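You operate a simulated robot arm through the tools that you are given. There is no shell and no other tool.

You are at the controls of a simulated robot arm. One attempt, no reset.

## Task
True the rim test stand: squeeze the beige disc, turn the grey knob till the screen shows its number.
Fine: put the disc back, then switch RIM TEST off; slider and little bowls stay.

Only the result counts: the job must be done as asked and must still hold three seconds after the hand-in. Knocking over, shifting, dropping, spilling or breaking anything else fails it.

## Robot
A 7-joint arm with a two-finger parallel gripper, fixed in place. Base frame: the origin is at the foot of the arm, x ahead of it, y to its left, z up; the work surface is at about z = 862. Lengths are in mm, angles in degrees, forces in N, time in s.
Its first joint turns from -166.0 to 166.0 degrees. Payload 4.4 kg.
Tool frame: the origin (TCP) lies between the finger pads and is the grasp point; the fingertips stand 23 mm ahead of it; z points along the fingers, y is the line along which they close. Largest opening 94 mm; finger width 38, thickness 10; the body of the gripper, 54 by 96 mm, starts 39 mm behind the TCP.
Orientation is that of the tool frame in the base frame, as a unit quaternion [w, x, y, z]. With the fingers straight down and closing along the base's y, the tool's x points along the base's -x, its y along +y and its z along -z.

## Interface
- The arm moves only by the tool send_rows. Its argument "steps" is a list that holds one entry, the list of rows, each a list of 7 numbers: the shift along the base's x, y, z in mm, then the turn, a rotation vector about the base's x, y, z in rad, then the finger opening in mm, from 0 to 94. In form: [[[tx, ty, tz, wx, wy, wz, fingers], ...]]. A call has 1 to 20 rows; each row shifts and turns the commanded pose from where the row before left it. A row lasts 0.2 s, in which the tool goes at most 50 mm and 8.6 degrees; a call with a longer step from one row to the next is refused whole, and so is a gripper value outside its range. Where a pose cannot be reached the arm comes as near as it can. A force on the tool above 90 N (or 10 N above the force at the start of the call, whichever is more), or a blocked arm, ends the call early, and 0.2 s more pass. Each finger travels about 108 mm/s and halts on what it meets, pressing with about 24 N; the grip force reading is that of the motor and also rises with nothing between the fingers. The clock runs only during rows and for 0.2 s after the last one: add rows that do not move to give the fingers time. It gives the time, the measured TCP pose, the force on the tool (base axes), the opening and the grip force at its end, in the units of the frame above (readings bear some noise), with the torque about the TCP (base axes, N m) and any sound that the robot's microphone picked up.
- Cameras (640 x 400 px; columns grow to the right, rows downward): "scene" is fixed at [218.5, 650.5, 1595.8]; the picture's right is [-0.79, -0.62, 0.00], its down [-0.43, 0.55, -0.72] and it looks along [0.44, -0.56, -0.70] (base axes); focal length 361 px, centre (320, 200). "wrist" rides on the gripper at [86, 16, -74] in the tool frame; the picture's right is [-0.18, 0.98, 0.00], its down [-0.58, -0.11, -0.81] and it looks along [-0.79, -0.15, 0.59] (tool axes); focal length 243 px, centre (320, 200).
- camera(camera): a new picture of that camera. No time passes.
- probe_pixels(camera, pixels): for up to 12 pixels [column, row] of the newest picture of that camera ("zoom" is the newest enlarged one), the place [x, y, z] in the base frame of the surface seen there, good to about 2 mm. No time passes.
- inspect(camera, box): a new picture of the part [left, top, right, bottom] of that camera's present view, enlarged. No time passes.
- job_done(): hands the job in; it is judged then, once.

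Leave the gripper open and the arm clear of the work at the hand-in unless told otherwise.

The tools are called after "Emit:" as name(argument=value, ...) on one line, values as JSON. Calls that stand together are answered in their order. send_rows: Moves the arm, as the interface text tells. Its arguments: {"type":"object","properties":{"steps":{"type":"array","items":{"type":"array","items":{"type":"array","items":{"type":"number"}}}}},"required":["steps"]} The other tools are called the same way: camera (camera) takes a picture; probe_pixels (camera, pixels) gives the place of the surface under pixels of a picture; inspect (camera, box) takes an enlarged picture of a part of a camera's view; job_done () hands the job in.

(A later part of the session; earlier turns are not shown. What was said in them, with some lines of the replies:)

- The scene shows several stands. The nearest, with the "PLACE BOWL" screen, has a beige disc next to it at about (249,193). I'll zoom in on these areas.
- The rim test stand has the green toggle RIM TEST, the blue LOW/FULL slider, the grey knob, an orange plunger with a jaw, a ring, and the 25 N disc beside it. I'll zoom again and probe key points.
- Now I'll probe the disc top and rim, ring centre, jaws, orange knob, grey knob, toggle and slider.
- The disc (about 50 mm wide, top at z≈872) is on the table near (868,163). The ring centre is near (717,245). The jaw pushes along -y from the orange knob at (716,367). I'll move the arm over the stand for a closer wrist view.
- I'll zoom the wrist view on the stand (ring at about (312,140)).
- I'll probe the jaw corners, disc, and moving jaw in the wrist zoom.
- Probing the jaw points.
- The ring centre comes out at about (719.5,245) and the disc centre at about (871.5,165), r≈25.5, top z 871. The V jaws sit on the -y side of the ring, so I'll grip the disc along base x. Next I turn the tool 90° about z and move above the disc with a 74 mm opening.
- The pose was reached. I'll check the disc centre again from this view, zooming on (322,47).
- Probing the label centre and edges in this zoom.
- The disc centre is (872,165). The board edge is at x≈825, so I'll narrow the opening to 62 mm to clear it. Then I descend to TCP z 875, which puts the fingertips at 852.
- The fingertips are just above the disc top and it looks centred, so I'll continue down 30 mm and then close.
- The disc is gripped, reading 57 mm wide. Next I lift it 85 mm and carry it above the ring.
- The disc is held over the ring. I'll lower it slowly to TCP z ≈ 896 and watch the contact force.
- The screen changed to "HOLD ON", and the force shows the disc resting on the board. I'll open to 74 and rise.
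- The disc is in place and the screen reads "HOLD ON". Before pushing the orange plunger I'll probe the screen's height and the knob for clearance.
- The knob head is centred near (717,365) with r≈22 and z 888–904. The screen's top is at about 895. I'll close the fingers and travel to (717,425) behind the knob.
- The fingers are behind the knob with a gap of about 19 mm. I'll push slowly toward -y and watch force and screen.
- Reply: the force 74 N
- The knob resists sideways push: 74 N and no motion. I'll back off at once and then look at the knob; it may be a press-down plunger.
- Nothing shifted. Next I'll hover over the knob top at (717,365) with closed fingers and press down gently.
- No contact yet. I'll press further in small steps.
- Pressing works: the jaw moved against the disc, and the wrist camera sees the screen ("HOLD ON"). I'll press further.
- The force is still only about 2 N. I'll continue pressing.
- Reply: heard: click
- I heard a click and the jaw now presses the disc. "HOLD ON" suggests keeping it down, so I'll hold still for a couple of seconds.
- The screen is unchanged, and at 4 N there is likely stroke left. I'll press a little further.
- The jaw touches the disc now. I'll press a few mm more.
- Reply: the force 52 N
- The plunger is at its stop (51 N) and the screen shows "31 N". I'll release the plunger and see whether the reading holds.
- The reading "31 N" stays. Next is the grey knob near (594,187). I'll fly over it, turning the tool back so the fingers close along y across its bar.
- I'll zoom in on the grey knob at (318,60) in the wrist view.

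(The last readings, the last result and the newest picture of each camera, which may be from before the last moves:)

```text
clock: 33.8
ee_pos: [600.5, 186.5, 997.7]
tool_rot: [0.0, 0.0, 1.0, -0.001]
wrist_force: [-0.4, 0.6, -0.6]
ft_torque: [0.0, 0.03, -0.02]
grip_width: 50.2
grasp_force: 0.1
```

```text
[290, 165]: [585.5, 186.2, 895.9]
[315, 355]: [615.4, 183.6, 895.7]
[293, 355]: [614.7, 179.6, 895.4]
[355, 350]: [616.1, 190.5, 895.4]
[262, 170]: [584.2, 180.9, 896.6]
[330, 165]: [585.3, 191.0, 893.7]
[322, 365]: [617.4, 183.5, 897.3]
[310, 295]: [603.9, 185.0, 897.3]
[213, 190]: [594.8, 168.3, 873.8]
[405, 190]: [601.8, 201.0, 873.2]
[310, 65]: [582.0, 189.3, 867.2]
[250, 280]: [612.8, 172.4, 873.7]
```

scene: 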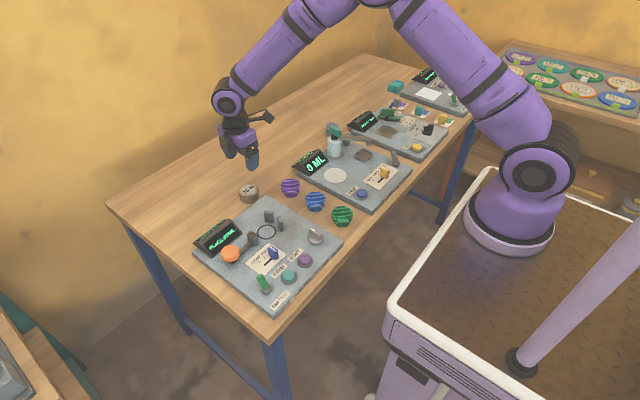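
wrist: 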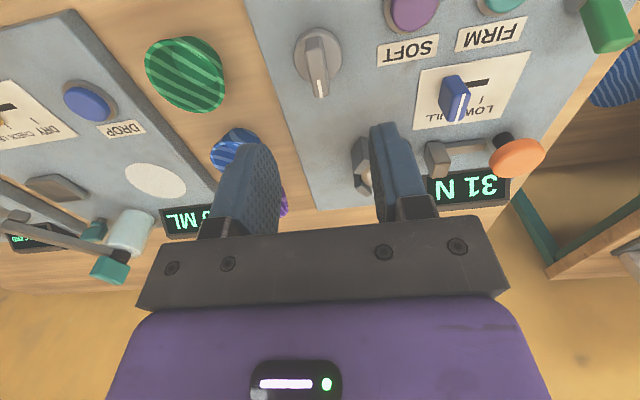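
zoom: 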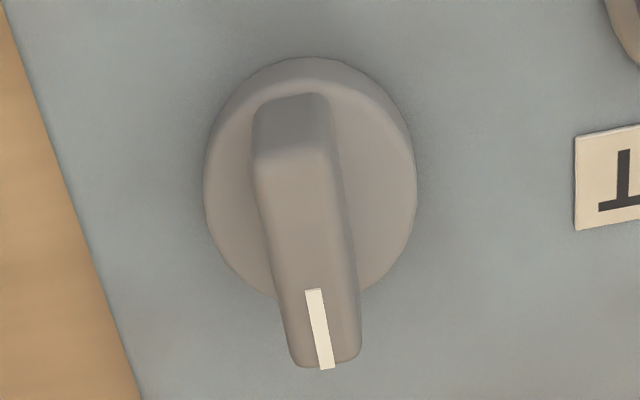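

The knob bar runs along x from 582 to 618, centred at (600,185.5). It is 11 mm wide with its top at z 896 and its white mark toward +x. I'll descend to TCP z 901 with a 40 mm opening, then close.

Emit:
send_rows(steps=[[[0, -1.5, -10, 0, 0, 0, 40], [0, 0, -25, 0, 0, 0, 40], [0, 0, -25, 0, 0, 0, 40], [0, 0, -18, 0, 0, 0, 40], [0, 0, -10, 0, 0, 0, 40], [0, 0, -5, 0, 0, 0, 40], [0, 0, 0, 0, 0, 0, 40], [0, 0, 0, 0, 0, 0, 25], [0, 0, 0, 0, 0, 0, 15], [0, 0, 0, 0, 0, 0, 8], [0, 0, 0, 0, 0, 0, 8]]])

Emit:
inspect(camera="scene", box=[190, 160, 370, 305])

Emit:
camera(camera="wrist")

```text
clock: 36.2
ee_pos: [599.5, 184.7, 902.0]
tool_rot: [0.001, 0.0, 1.0, 0.0]
wrist_force: [-0.1, -1.0, -0.7]
ft_torque: [0.0, -0.25, 0.02]
grip_width: 12.6
grasp_force: 44.8
```

```text
2.76 times, centred on (280, 232) of scene
```

zoom: 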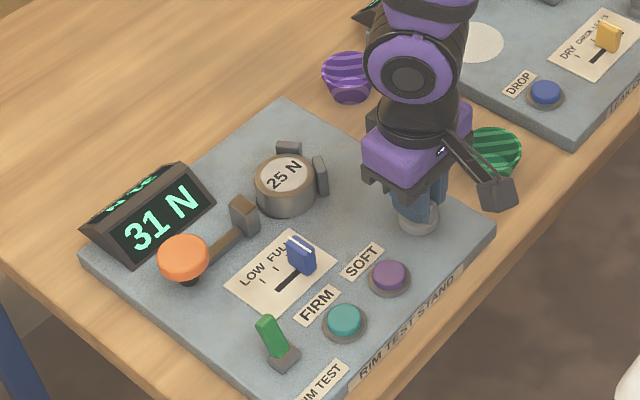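

```text
taken
```

wrist: 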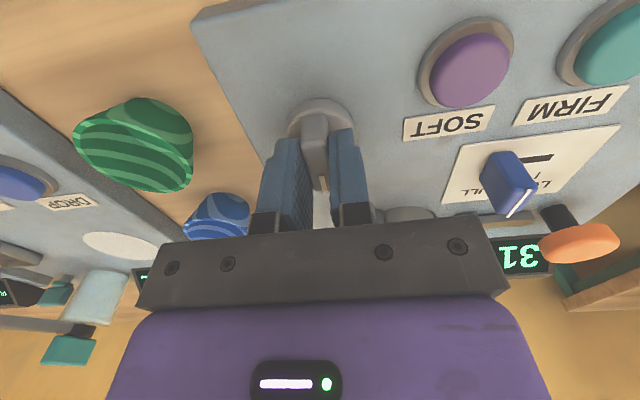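

The knob is gripped (12.6 mm). I'll turn it 11.5° counter-clockwise and read the screen.

Emit:
send_rows(steps=[[[0, 0, 0, 0, 0, 0.05, 8], [0, 0, 0, 0, 0, 0.05, 8], [0, 0, 0, 0, 0, 0.05, 8], [0, 0, 0, 0, 0, 0.05, 8], [0, 0, 0, 0, 0, 0, 8]]])

Emit:
inspect(camera="scene", box=[190, 160, 370, 305])

```text
clock: 37.4
ee_pos: [599.3, 184.1, 904.0]
tool_rot: [0.0, -0.099, 0.995, 0.0]
wrist_force: [5.6, -10.2, 3.5]
ft_torque: [-0.44, 1.14, 0.01]
grip_width: 13.1
grasp_force: 45.1
```

```text
2.76 times, centred on (280, 232) of scene
```

zoom: 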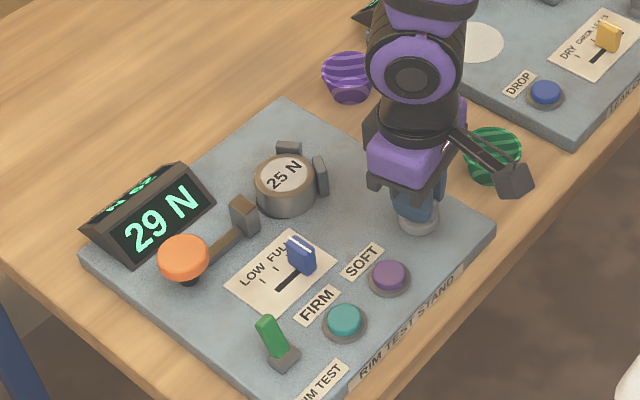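

The reading live-updated to 29 N, so this is the right direction. I'll turn about 0.3 rad more.

Emit:
send_rows(steps=[[[0, 0, 0, 0, 0, 0.05, 8], [0, 0, 0, 0, 0, 0.05, 8], [0, 0, 0, 0, 0, 0.05, 8], [0, 0, 0, 0, 0, 0.05, 8], [0, 0, 0, 0, 0, 0.05, 8], [0, 0, 0, 0, 0, 0.05, 8], [0, 0, 0, 0, 0, 0, 8]]])

Emit:
inspect(camera="scene", box=[190, 160, 370, 305])

```text
clock: 39.0
ee_pos: [600.3, 186.2, 904.2]
tool_rot: [0.0, -0.248, 0.969, 0.0]
wrist_force: [21.0, -8.7, 1.8]
ft_torque: [-0.28, -0.27, 0.01]
grip_width: 13.1
grasp_force: 44.6
```

```text
2.76 times, centred on (280, 232) of scene
```

zoom: 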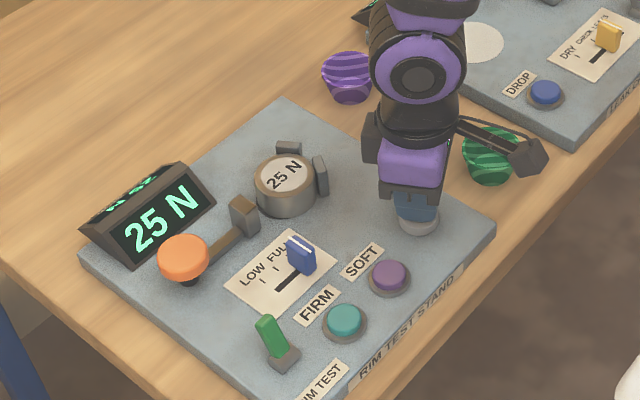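

The screen shows 25 N. To make sure I'm not on the edge of rounding, I'll nudge it by 0.03 rad and read again.

Emit:
send_rows(steps=[[[0, 0, 0, 0, 0, 0.03, 8], [0, 0, 0, 0, 0, 0, 8], [0, 0, 0, 0, 0, 0, 8]]])

Emit:
inspect(camera="scene", box=[190, 160, 370, 305])

```text
clock: 39.8
ee_pos: [600.3, 184.9, 903.8]
tool_rot: [0.0, -0.261, 0.965, 0.0]
wrist_force: [19.3, -8.0, 7.2]
ft_torque: [0.31, -1.05, -0.01]
grip_width: 12.7
grasp_force: 44.9
```

```text
2.76 times, centred on (280, 232) of scene
```

zoom: 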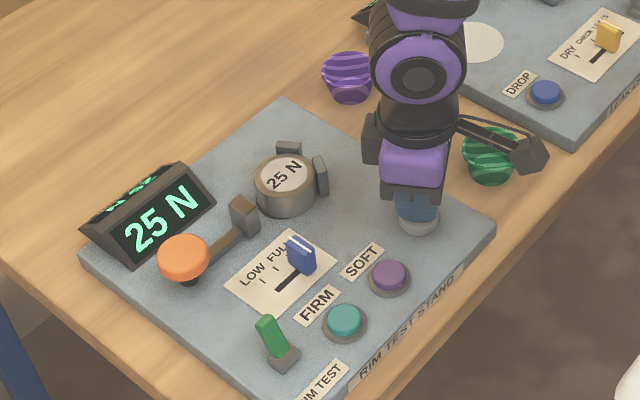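

Still 25 N. I'll nudge another 0.03 rad to find the edge.

Emit:
send_rows(steps=[[[0, 0, 0, 0, 0, 0.03, 8], [0, 0, 0, 0, 0, 0, 8], [0, 0, 0, 0, 0, 0, 8]]])

Emit:
inspect(camera="scene", box=[190, 160, 370, 305])

```text
clock: 40.6
ee_pos: [600.1, 183.9, 903.8]
tool_rot: [0.0, -0.275, 0.961, 0.0]
wrist_force: [23.8, -10.6, 9.4]
ft_torque: [0.37, -1.28, 0.01]
grip_width: 13.0
grasp_force: 44.6
```

```text
2.76 times, centred on (280, 232) of scene
```

zoom: 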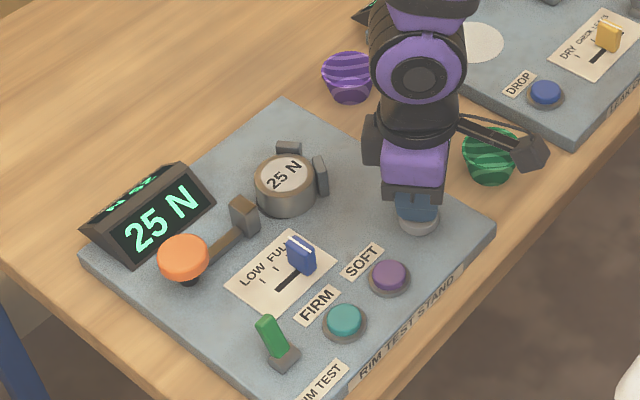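

Still 25 N at 0.56 rad total. One more nudge.

Emit:
send_rows(steps=[[[0, 0, 0, 0, 0, 0.03, 8], [0, 0, 0, 0, 0, 0, 8], [0, 0, 0, 0, 0, 0, 8]]])

Emit:
inspect(camera="scene", box=[190, 160, 370, 305])

```text
clock: 41.4
ee_pos: [601.1, 185.0, 903.1]
tool_rot: [-0.001, -0.29, 0.957, -0.001]
wrist_force: [22.1, -13.4, 6.6]
ft_torque: [0.28, -1.13, 0.03]
grip_width: 12.9
grasp_force: 45.2
```

```text
2.76 times, centred on (280, 232) of scene
```

zoom: 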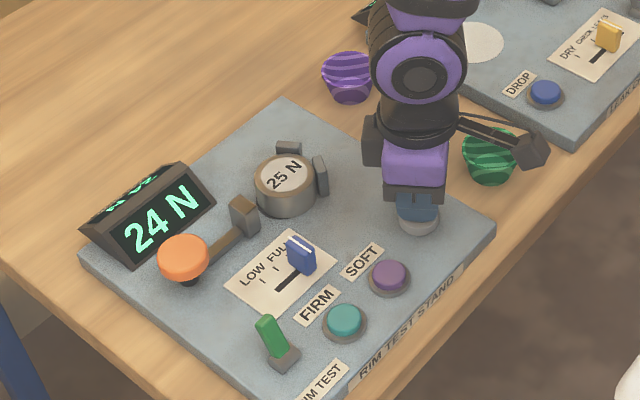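

24 N appears at 0.59 rad, so 25 N spans roughly 0.49–0.575. I'll go back 0.055 rad to the middle.

Emit:
send_rows(steps=[[[0, 0, 0, 0, 0, -0.03, 8], [0, 0, 0, 0, 0, -0.025, 8], [0, 0, 0, 0, 0, 0, 8], [0, 0, 0, 0, 0, 0, 8]]])

Emit:
inspect(camera="scene", box=[190, 160, 370, 305])

```text
clock: 42.4
ee_pos: [600.8, 186.6, 903.9]
tool_rot: [0.001, -0.264, 0.965, 0.0]
wrist_force: [22.5, -13.3, 2.6]
ft_torque: [0.08, -0.85, 0.04]
grip_width: 12.7
grasp_force: 44.9
```

```text
2.76 times, centred on (280, 232) of scene
```

zoom: 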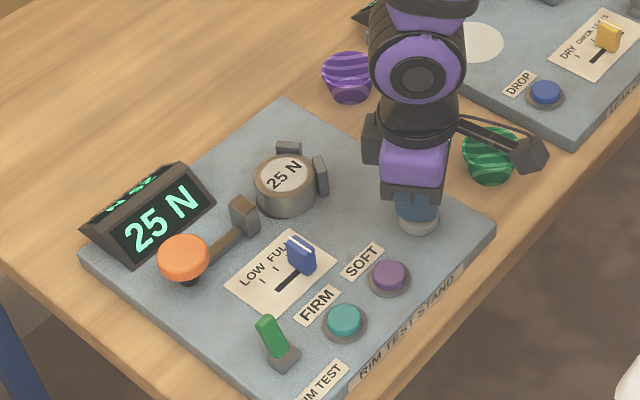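

25 N at the middle of the range. I'll open the fingers gently and check that the knob stays.

Emit:
send_rows(steps=[[[0, 0, 0, 0, 0, 0, 16], [0, 0, 0, 0, 0, 0, 24], [0, 0, 0, 0, 0, 0, 36], [0, 0, 0, 0, 0, 0, 40], [0, 0, 15, 0, 0, 0, 40], [0, 0, 25, 0, 0, 0, 40], [0, 0, 40, 0, 0, 0, 40], [0, 0, 20, 0, 0, 0, 40], [0, 0, 0, 0, 0, 0, 40]]])

Emit:
inspect(camera="scene", box=[190, 160, 370, 305])

Emit:
camera(camera="wrist")

```text
clock: 44.4
ee_pos: [601.1, 185.6, 1002.6]
tool_rot: [0.001, -0.265, 0.964, -0.001]
wrist_force: [-0.1, 0.2, 0.4]
ft_torque: [-0.01, 0.02, -0.03]
grip_width: 40.1
grasp_force: 0.0
```

```text
2.76 times, centred on (280, 232) of scene
```

zoom: 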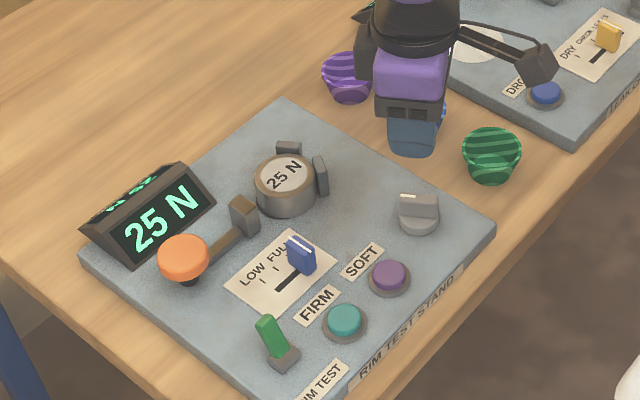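

```text
taken
```

wrist: 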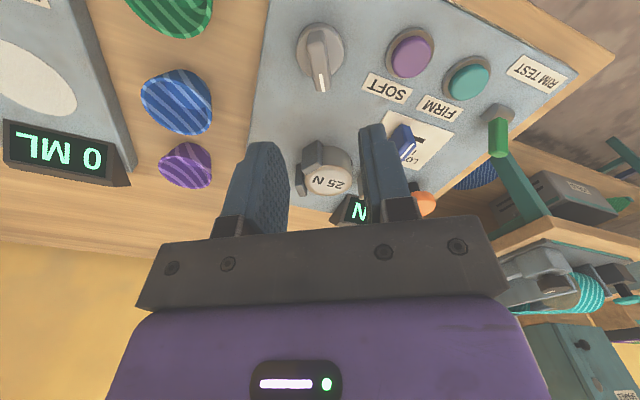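

The knob holds and the screen still says 25 N. Next is retrieving the disc, so I'll probe where it sits now.

Emit:
inspect(camera="scene", box=[225, 185, 325, 255])

```text
5.71 times, centred on (275, 220) of scene
```

zoom: 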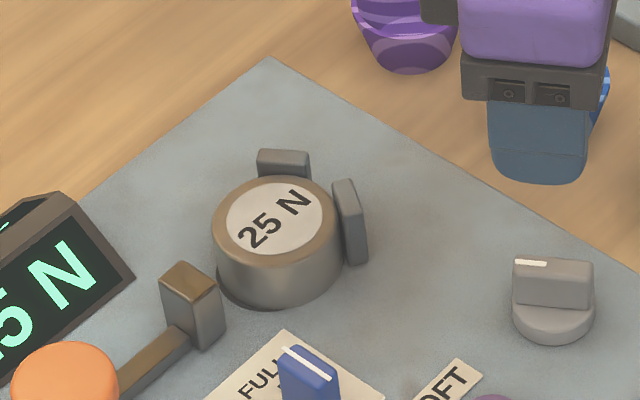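

Emit:
probe_pixels(camera="zoom", pixels=[[274, 215], [228, 215], [322, 212], [272, 180], [276, 252], [216, 215], [335, 215], [272, 262], [280, 155], [345, 190], [357, 225], [175, 280]])

```text
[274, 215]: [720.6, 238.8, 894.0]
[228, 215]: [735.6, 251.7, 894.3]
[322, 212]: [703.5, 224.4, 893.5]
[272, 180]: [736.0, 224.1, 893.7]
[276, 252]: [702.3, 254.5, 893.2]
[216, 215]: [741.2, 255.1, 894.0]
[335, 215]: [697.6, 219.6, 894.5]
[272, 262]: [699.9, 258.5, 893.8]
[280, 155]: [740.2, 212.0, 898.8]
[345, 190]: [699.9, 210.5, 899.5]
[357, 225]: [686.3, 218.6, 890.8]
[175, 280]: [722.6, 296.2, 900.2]
```

The disc centre is now (719.4,238.3), touching the V jaws. I'll grip with TCP at y=246 so the fingers clear the jaws. First I turn back to the 90° yaw and hover.

Emit:
send_rows(steps=[[[13.27, 6.72, 0, 0, 0, 0.1151, 50], [13.27, 6.72, -5, 0, 0, 0.1151, 60], [13.27, 6.72, -5, 0, 0, 0.1151, 72], [13.27, 6.72, -5, 0, 0, 0.1151, 72], [13.27, 6.72, -5, 0, 0, 0.1151, 72], [13.27, 6.72, -5, 0, 0, 0.1151, 72], [13.27, 6.72, -5, 0, 0, 0.1151, 72], [13.27, 6.72, -5, 0, 0, 0.1151, 72], [13.27, 6.72, -5, 0, 0, 0.1151, 72], [0, 0, 0, 0, 0, 0, 72], [0, 0, 0, 0, 0, 0, 72]]])

Emit:
camera(camera="wrist")

Emit:
inspect(camera="scene", box=[190, 160, 370, 305])

```text
clock: 46.8
ee_pos: [717.7, 245.6, 963.6]
tool_rot: [0.0, -0.707, 0.708, -0.001]
wrist_force: [0.7, -0.8, 0.9]
ft_torque: [-0.02, 0.01, 0.0]
grip_width: 71.8
grasp_force: 0.0
```

```text
taken
```

wrist: 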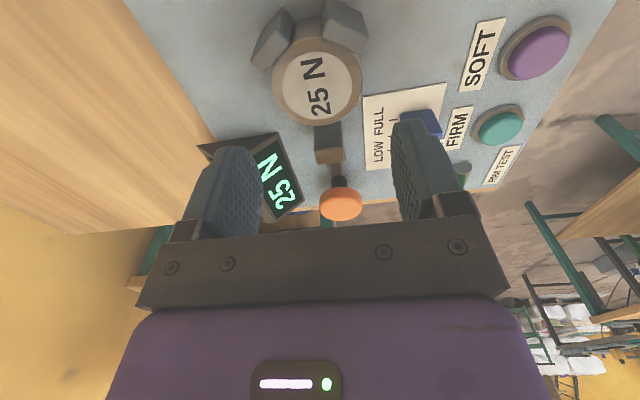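

```text
2.76 times, centred on (280, 232) of scene
```

zoom: 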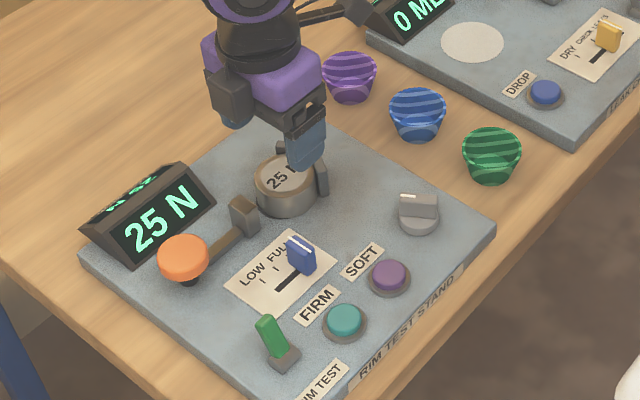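

The fingers straddle the disc, clear of the jaws. I'll descend to z 898 and close.

Emit:
send_rows(steps=[[[0, 0, -15, 0, 0, 0, 72], [0, 0, -15, 0, 0, 0, 72], [0, 0, -10, 0, 0, 0, 72], [0, 0, -10, 0, 0, 0, 72], [0, 0, -8, 0, 0, 0, 72], [0, 0, -5, 0, 0, 0, 72], [0, 0, 0, 0, 0, 0, 72], [0, 0, 0, 0, 0, 0, 64], [0, 0, 0, 0, 0, 0, 58], [0, 0, 0, 0, 0, 0, 50], [0, 0, 0, 0, 0, 0, 44], [0, 0, 0, 0, 0, 0, 44]]])

Emit:
inspect(camera="scene", box=[190, 160, 370, 305])

Emit:
camera(camera="wrist")

```text
clock: 49.4
ee_pos: [719.1, 246.8, 899.9]
tool_rot: [0.0, -0.707, 0.708, -0.001]
wrist_force: [0.7, 2.1, 0.7]
ft_torque: [0.09, -0.02, 0.0]
grip_width: 57.1
grasp_force: 24.3
```

```text
2.76 times, centred on (280, 232) of scene
```

zoom: 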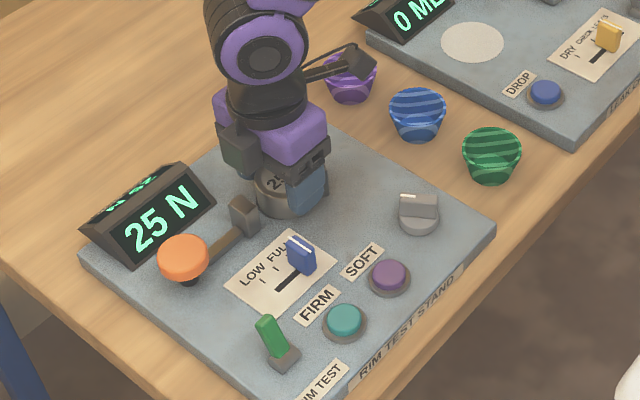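

```text
taken
```

wrist: 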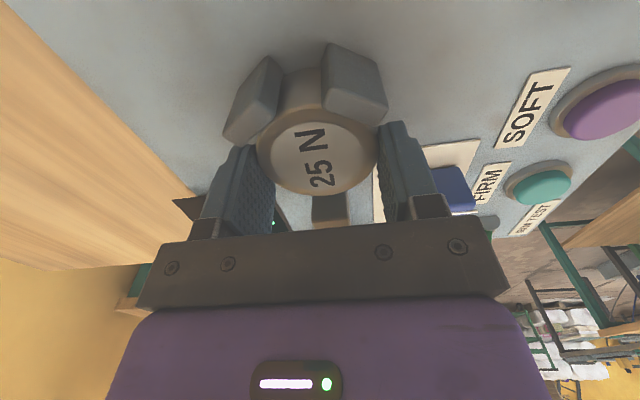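

The disc is gripped (57 mm). I'll lift it with a small +y shift off the jaws, then carry it back above its old spot with disc centre (872,165).

Emit:
send_rows(steps=[[[0, 0, 2, 0, 0, 0, 44], [0, 4, 1, 0, 0, 0, 44], [0, 0, 20, 0, 0, 0, 44], [0, 0, 25, 0, 0, 0, 44], [0, 0, 16, 0, 0, 0, 44], [25, -12.5, 0, 0, 0, 0, 44], [30, -15, 0, 0, 0, 0, 44], [30, -15, 0, 0, 0, 0, 44], [30, -15, 0, 0, 0, 0, 44], [25, -13, 0, 0, 0, 0, 44], [12.6, -6.8, 0, 0, 0, 0, 44], [0, 0, -25, 0, 0, 0, 44], [0, 0, -20, 0, 0, 0, 44], [0, 0, -15, 0, 0, 0, 44], [0, 0, -10, 0, 0, 0, 44], [0, 0, 0, 0, 0, 0, 44], [0, 0, 0, 0, 0, 0, 44]]])

Emit:
camera(camera="wrist")

Emit:
inspect(camera="scene", box=[190, 150, 370, 295])

```text
clock: 53.0
ee_pos: [872.0, 173.0, 894.8]
tool_rot: [0.0, -0.707, 0.707, 0.0]
wrist_force: [0.9, 0.5, -2.6]
ft_torque: [-0.02, 0.02, -0.03]
grip_width: 56.9
grasp_force: 24.4
```

```text
taken
```

wrist: 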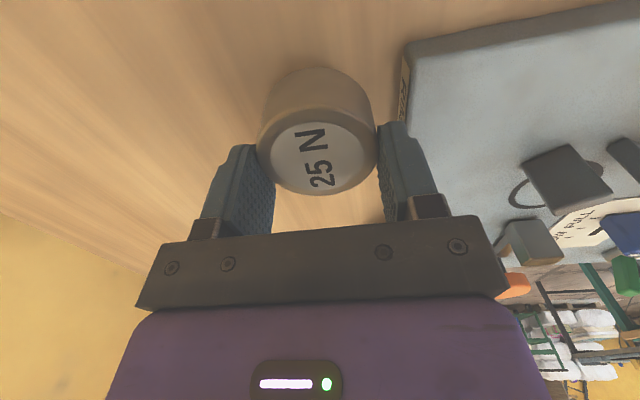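

```text
2.76 times, centred on (280, 222) of scene
```

zoom: 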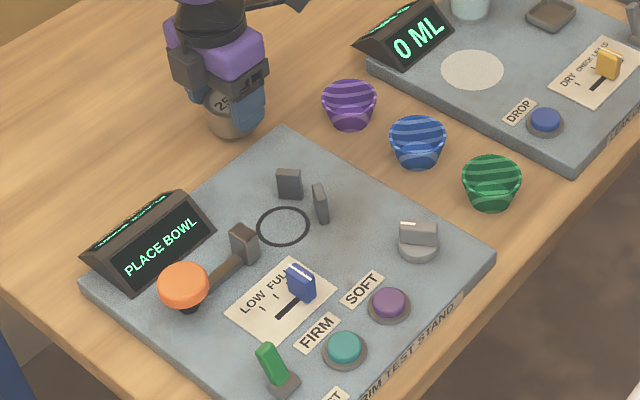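

The screen is back to PLACE BOWL. I'll verify the held disc's centre by probing its label edges before setting it down.

Emit:
inspect(camera="wrist", box=[250, 60, 390, 200])

```text
2.86 times, centred on (320, 130) of wrist
```

zoom: 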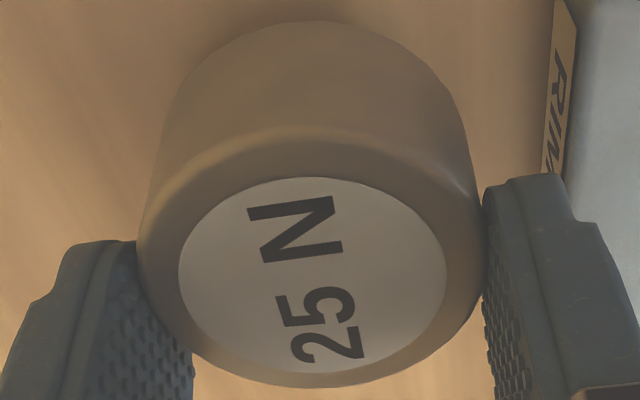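

Emit:
probe_pixels(camera="zoom", pixels=[[182, 272], [442, 272], [305, 181], [318, 368], [312, 275], [150, 245], [480, 245], [320, 382]])

```text
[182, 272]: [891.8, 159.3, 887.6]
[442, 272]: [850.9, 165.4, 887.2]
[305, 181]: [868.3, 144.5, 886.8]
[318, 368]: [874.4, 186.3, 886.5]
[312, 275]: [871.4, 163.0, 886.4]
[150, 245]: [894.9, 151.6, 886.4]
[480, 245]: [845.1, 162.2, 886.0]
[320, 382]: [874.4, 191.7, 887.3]
```

The centre is (871.4,165.4), essentially the original spot. I'll lower it 17 mm to the table with a +0.5 mm x trim.

Emit:
send_rows(steps=[[[0.5, 0, -6, 0, 0, 0, 44], [0, 0, -5, 0, 0, 0, 44], [0, 0, -3, 0, 0, 0, 44], [0, 0, -1.5, 0, 0, 0, 44], [0, 0, -1, 0, 0, 0, 44], [0, 0, 0, 0, 0, 0, 44]]])

```text
clock: 54.4
ee_pos: [872.5, 171.8, 878.2]
tool_rot: [0.0, -0.706, 0.708, -0.001]
wrist_force: [-3.2, -1.2, 10.0]
ft_torque: [-0.09, 0.28, -0.03]
grip_width: 57.1
grasp_force: 24.1
```

The disc rests on the table with 10 N contact. I'll ease off slightly, open to 66, and rise.

Emit:
send_rows(steps=[[[0, 0, 1, 0, 0, 0, 44], [0, 0, 0, 0, 0, 0, 60], [0, 0, 0, 0, 0, 0, 64], [0, 0, 0, 0, 0, 0, 64], [0, 0, 10, 0, 0, 0, 64], [0, 0, 20, 0, 0, 0, 64], [0, 0, 30, 0, 0, 0, 64], [0, 0, 40, 0, 0, 0, 64], [0, 0, 0, 0, 0, 0, 64]]])

Emit:
inspect(camera="wrist", box=[260, 0, 400, 100])

Emit:
inspect(camera="scene", box=[190, 150, 370, 295])

```text
clock: 56.4
ee_pos: [872.5, 172.2, 980.2]
tool_rot: [0.0, -0.707, 0.707, 0.0]
wrist_force: [0.0, -1.1, -0.2]
ft_torque: [0.02, -0.01, 0.0]
grip_width: 63.9
grasp_force: 0.1
```

```text
4.00 times, centred on (330, 50) of wrist
```

zoom: 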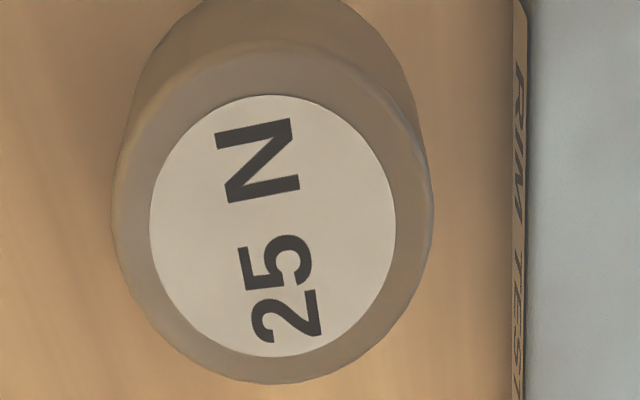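

```text
2.76 times, centred on (280, 222) of scene
```

zoom: 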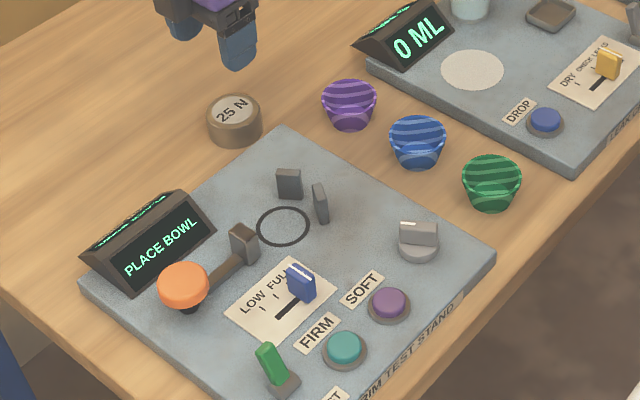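

The disc's position in the scene matches the start image exactly. Next is the RIM TEST toggle: its green tip leans toward +x at about (607,372,908). I'll fly over with closed fingers to the +x side of it.

Emit:
send_rows(steps=[[[-29, 25.2, 0, 0, 0, 0, 50], [-29, 25.2, 0, 0, 0, 0, 30], [-29, 25.2, 0, 0, 0, 0, 10], [-29, 25.2, 0, 0, 0, 0, 0], [-29, 25.2, 0, 0, 0, 0, 0], [-29, 25.2, 0, 0, 0, 0, 0], [-29, 25.2, 0, 0, 0, 0, 0], [-29, 25, 0, 0, 0, 0, 0], [0, 0, 0, 0, 0, 0, 0], [0, 0, 0, 0, 0, 0, 0]]])

Emit:
camera(camera="wrist")

Emit:
inspect(camera="scene", box=[200, 220, 340, 320])

```text
clock: 58.6
ee_pos: [639.3, 375.7, 980.3]
tool_rot: [0.0, -0.707, 0.707, -0.001]
wrist_force: [0.1, 0.5, 0.2]
ft_torque: [-0.01, -0.04, -0.01]
grip_width: 0.0
grasp_force: 23.9
```

```text
taken
```

wrist: 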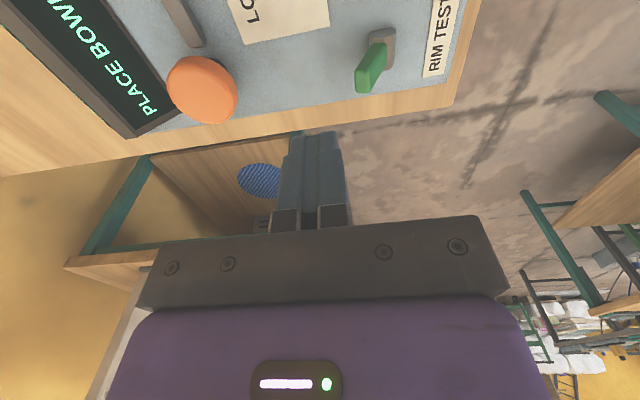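

```text
4.00 times, centred on (270, 270) of scene
```

zoom: 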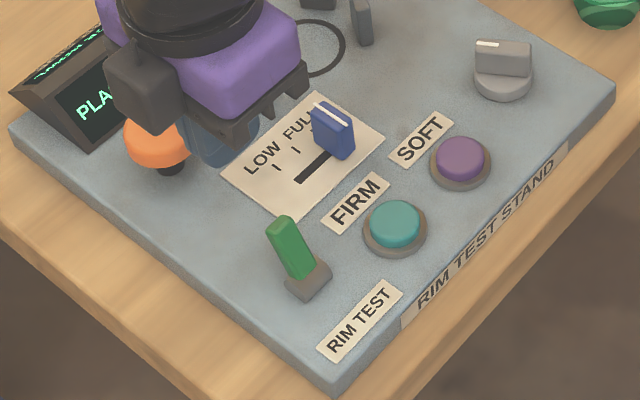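

Emit:
probe_pixels(camera="zoom", pixels=[[280, 222], [272, 235], [290, 225], [295, 275], [308, 270], [288, 282], [325, 275], [305, 295], [395, 220], [425, 235], [320, 268]])

Emit:
probe_pixels(camera="wrist", pixels=[[364, 82], [358, 88], [374, 90], [380, 50], [386, 35], [377, 70]])

```text
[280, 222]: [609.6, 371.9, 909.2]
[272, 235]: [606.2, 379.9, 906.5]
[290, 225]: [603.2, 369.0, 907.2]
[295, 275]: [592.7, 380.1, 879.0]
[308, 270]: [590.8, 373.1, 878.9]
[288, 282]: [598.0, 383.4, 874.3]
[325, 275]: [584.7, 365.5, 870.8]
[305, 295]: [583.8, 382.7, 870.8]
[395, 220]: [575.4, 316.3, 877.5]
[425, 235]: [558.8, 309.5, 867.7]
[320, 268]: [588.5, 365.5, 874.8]
```

```text
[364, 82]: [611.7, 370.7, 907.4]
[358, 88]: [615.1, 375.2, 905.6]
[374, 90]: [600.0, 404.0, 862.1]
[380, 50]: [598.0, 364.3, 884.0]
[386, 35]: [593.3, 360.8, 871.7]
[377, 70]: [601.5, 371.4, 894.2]
```

The lever's base is at about (592,374,872) and its tip at (610,374,908), leaning +x. I'll descend on its +x side to TCP z 920, then sweep toward -x gently.

Emit:
send_rows(steps=[[[0, 0, -20, 0, 0, 0, 0], [0, 0, -20, 0, 0, 0, 0], [0, 0, -16.5, 0, 0, 0, 0], [0, 0, 0, 0, 0, 0, 0], [-8, 0, 0, 0, 0, 0, 0], [-6, 0, 0, 0, 0, 0, 0], [-5, 0, 0, 0, 0, 0, 0], [-5, 0, 0, 0, 0, 0, 0], [-5, 0, 0, 0, 0, 0, 0], [-5, 0, 0, 0, 0, 0, 0], [0, 0, 0, 0, 0, 0, 0]]])

Emit:
inspect(camera="scene", box=[200, 220, 340, 320])

```text
clock: 61.0
ee_pos: [606.1, 375.8, 923.7]
tool_rot: [0.0, -0.706, 0.708, 0.0]
wrist_force: [-0.1, 0.3, -0.4]
ft_torque: [0.0, -0.01, -0.02]
grip_width: 0.1
grasp_force: 23.4
heard: click
```

```text
4.00 times, centred on (270, 270) of scene
```

zoom: 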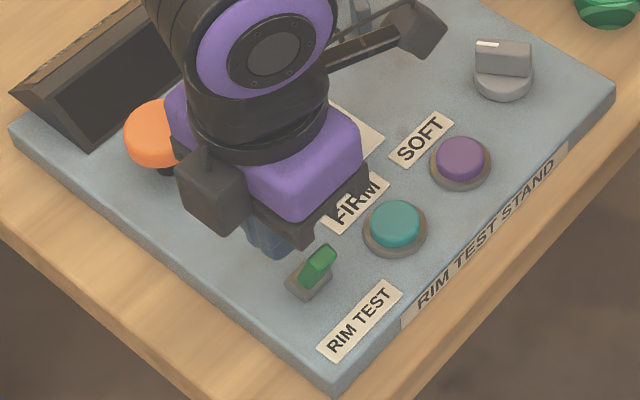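

The toggle clicked over to -x and the screen went dark. I'll back off, rise clear, open the gripper, and check everything.

Emit:
send_rows(steps=[[[10, 0, 0, 0, 0, 0, 0], [10, 0, 5, 0, 0, 0, 0], [0, 0, 30, 0, 0, 0, 0], [0, 0, 40, 0, 0, 0, 0], [0, 0, 40, 0, 0, 0, 40], [0, 0, 40, 0, 0, 0, 94], [0, -30, 30, 0, 0, 0, 94], [0, -40, 10, 0, 0, 0, 94], [0, -40, 0, 0, 0, 0, 94], [0, -40, 0, 0, 0, 0, 94], [0, -40, 0, 0, 0, 0, 94], [0, 0, 0, 0, 0, 0, 94], [0, 0, 0, 0, 0, 0, 94]]])

Emit:
camera(camera="scene")

Emit:
inspect(camera="scene", box=[180, 170, 360, 315])

```text
clock: 63.8
ee_pos: [627.4, 186.5, 1119.3]
tool_rot: [-0.001, -0.706, 0.708, 0.0]
wrist_force: [0.0, -0.4, -0.8]
ft_torque: [0.03, 0.02, -0.02]
grip_width: 94.2
grasp_force: 0.1
```

```text
taken
```

scene: 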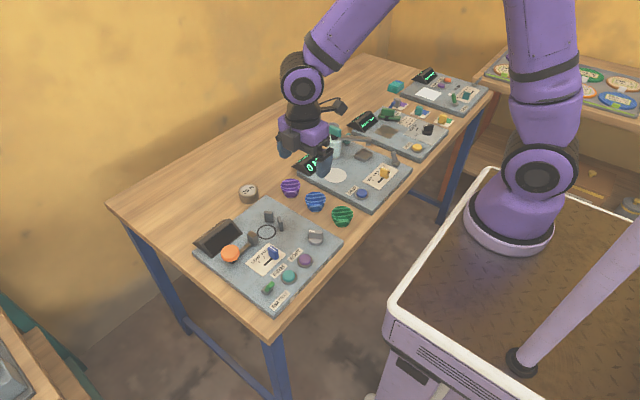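

```text
2.76 times, centred on (270, 242) of scene
```

zoom: 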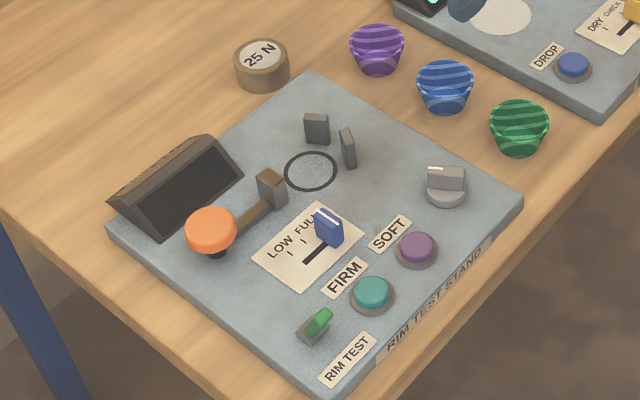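

The screen is dark, the toggle is off, the disc is back at its original place, and the slider and bowls are unmoved. The knob is still where I set it, the gripper is open and the arm is clear. I'm handing the job in.

Emit:
job_done()

```text
The job is handed in.
```

The rim test stand is trued and handed in, though I have not seen how it was judged.

- **Squeeze:** with the 25 N disc in the ring and the orange plunger pressed to its stop, the screen read 31 N.
- **Knob:** I turned the grey knob about 30° counter-clockwise until the screen read 25 N. It sits near the middle of the 25 N range and held when I let go. I did not squeeze the disc a second time to confirm.
- **Disc:** it is back on the table in its original spot, and its position in the final picture matches the start.
- **RIM TEST:** switched off, and the screen is dark.
- **Left alone:** the slider and the little bowls did not move. The gripper is open and the arm is clear.

Before finding that the plunger works by pressing down, I pushed it sideways once, reaching about 74 N. Nothing shifted.
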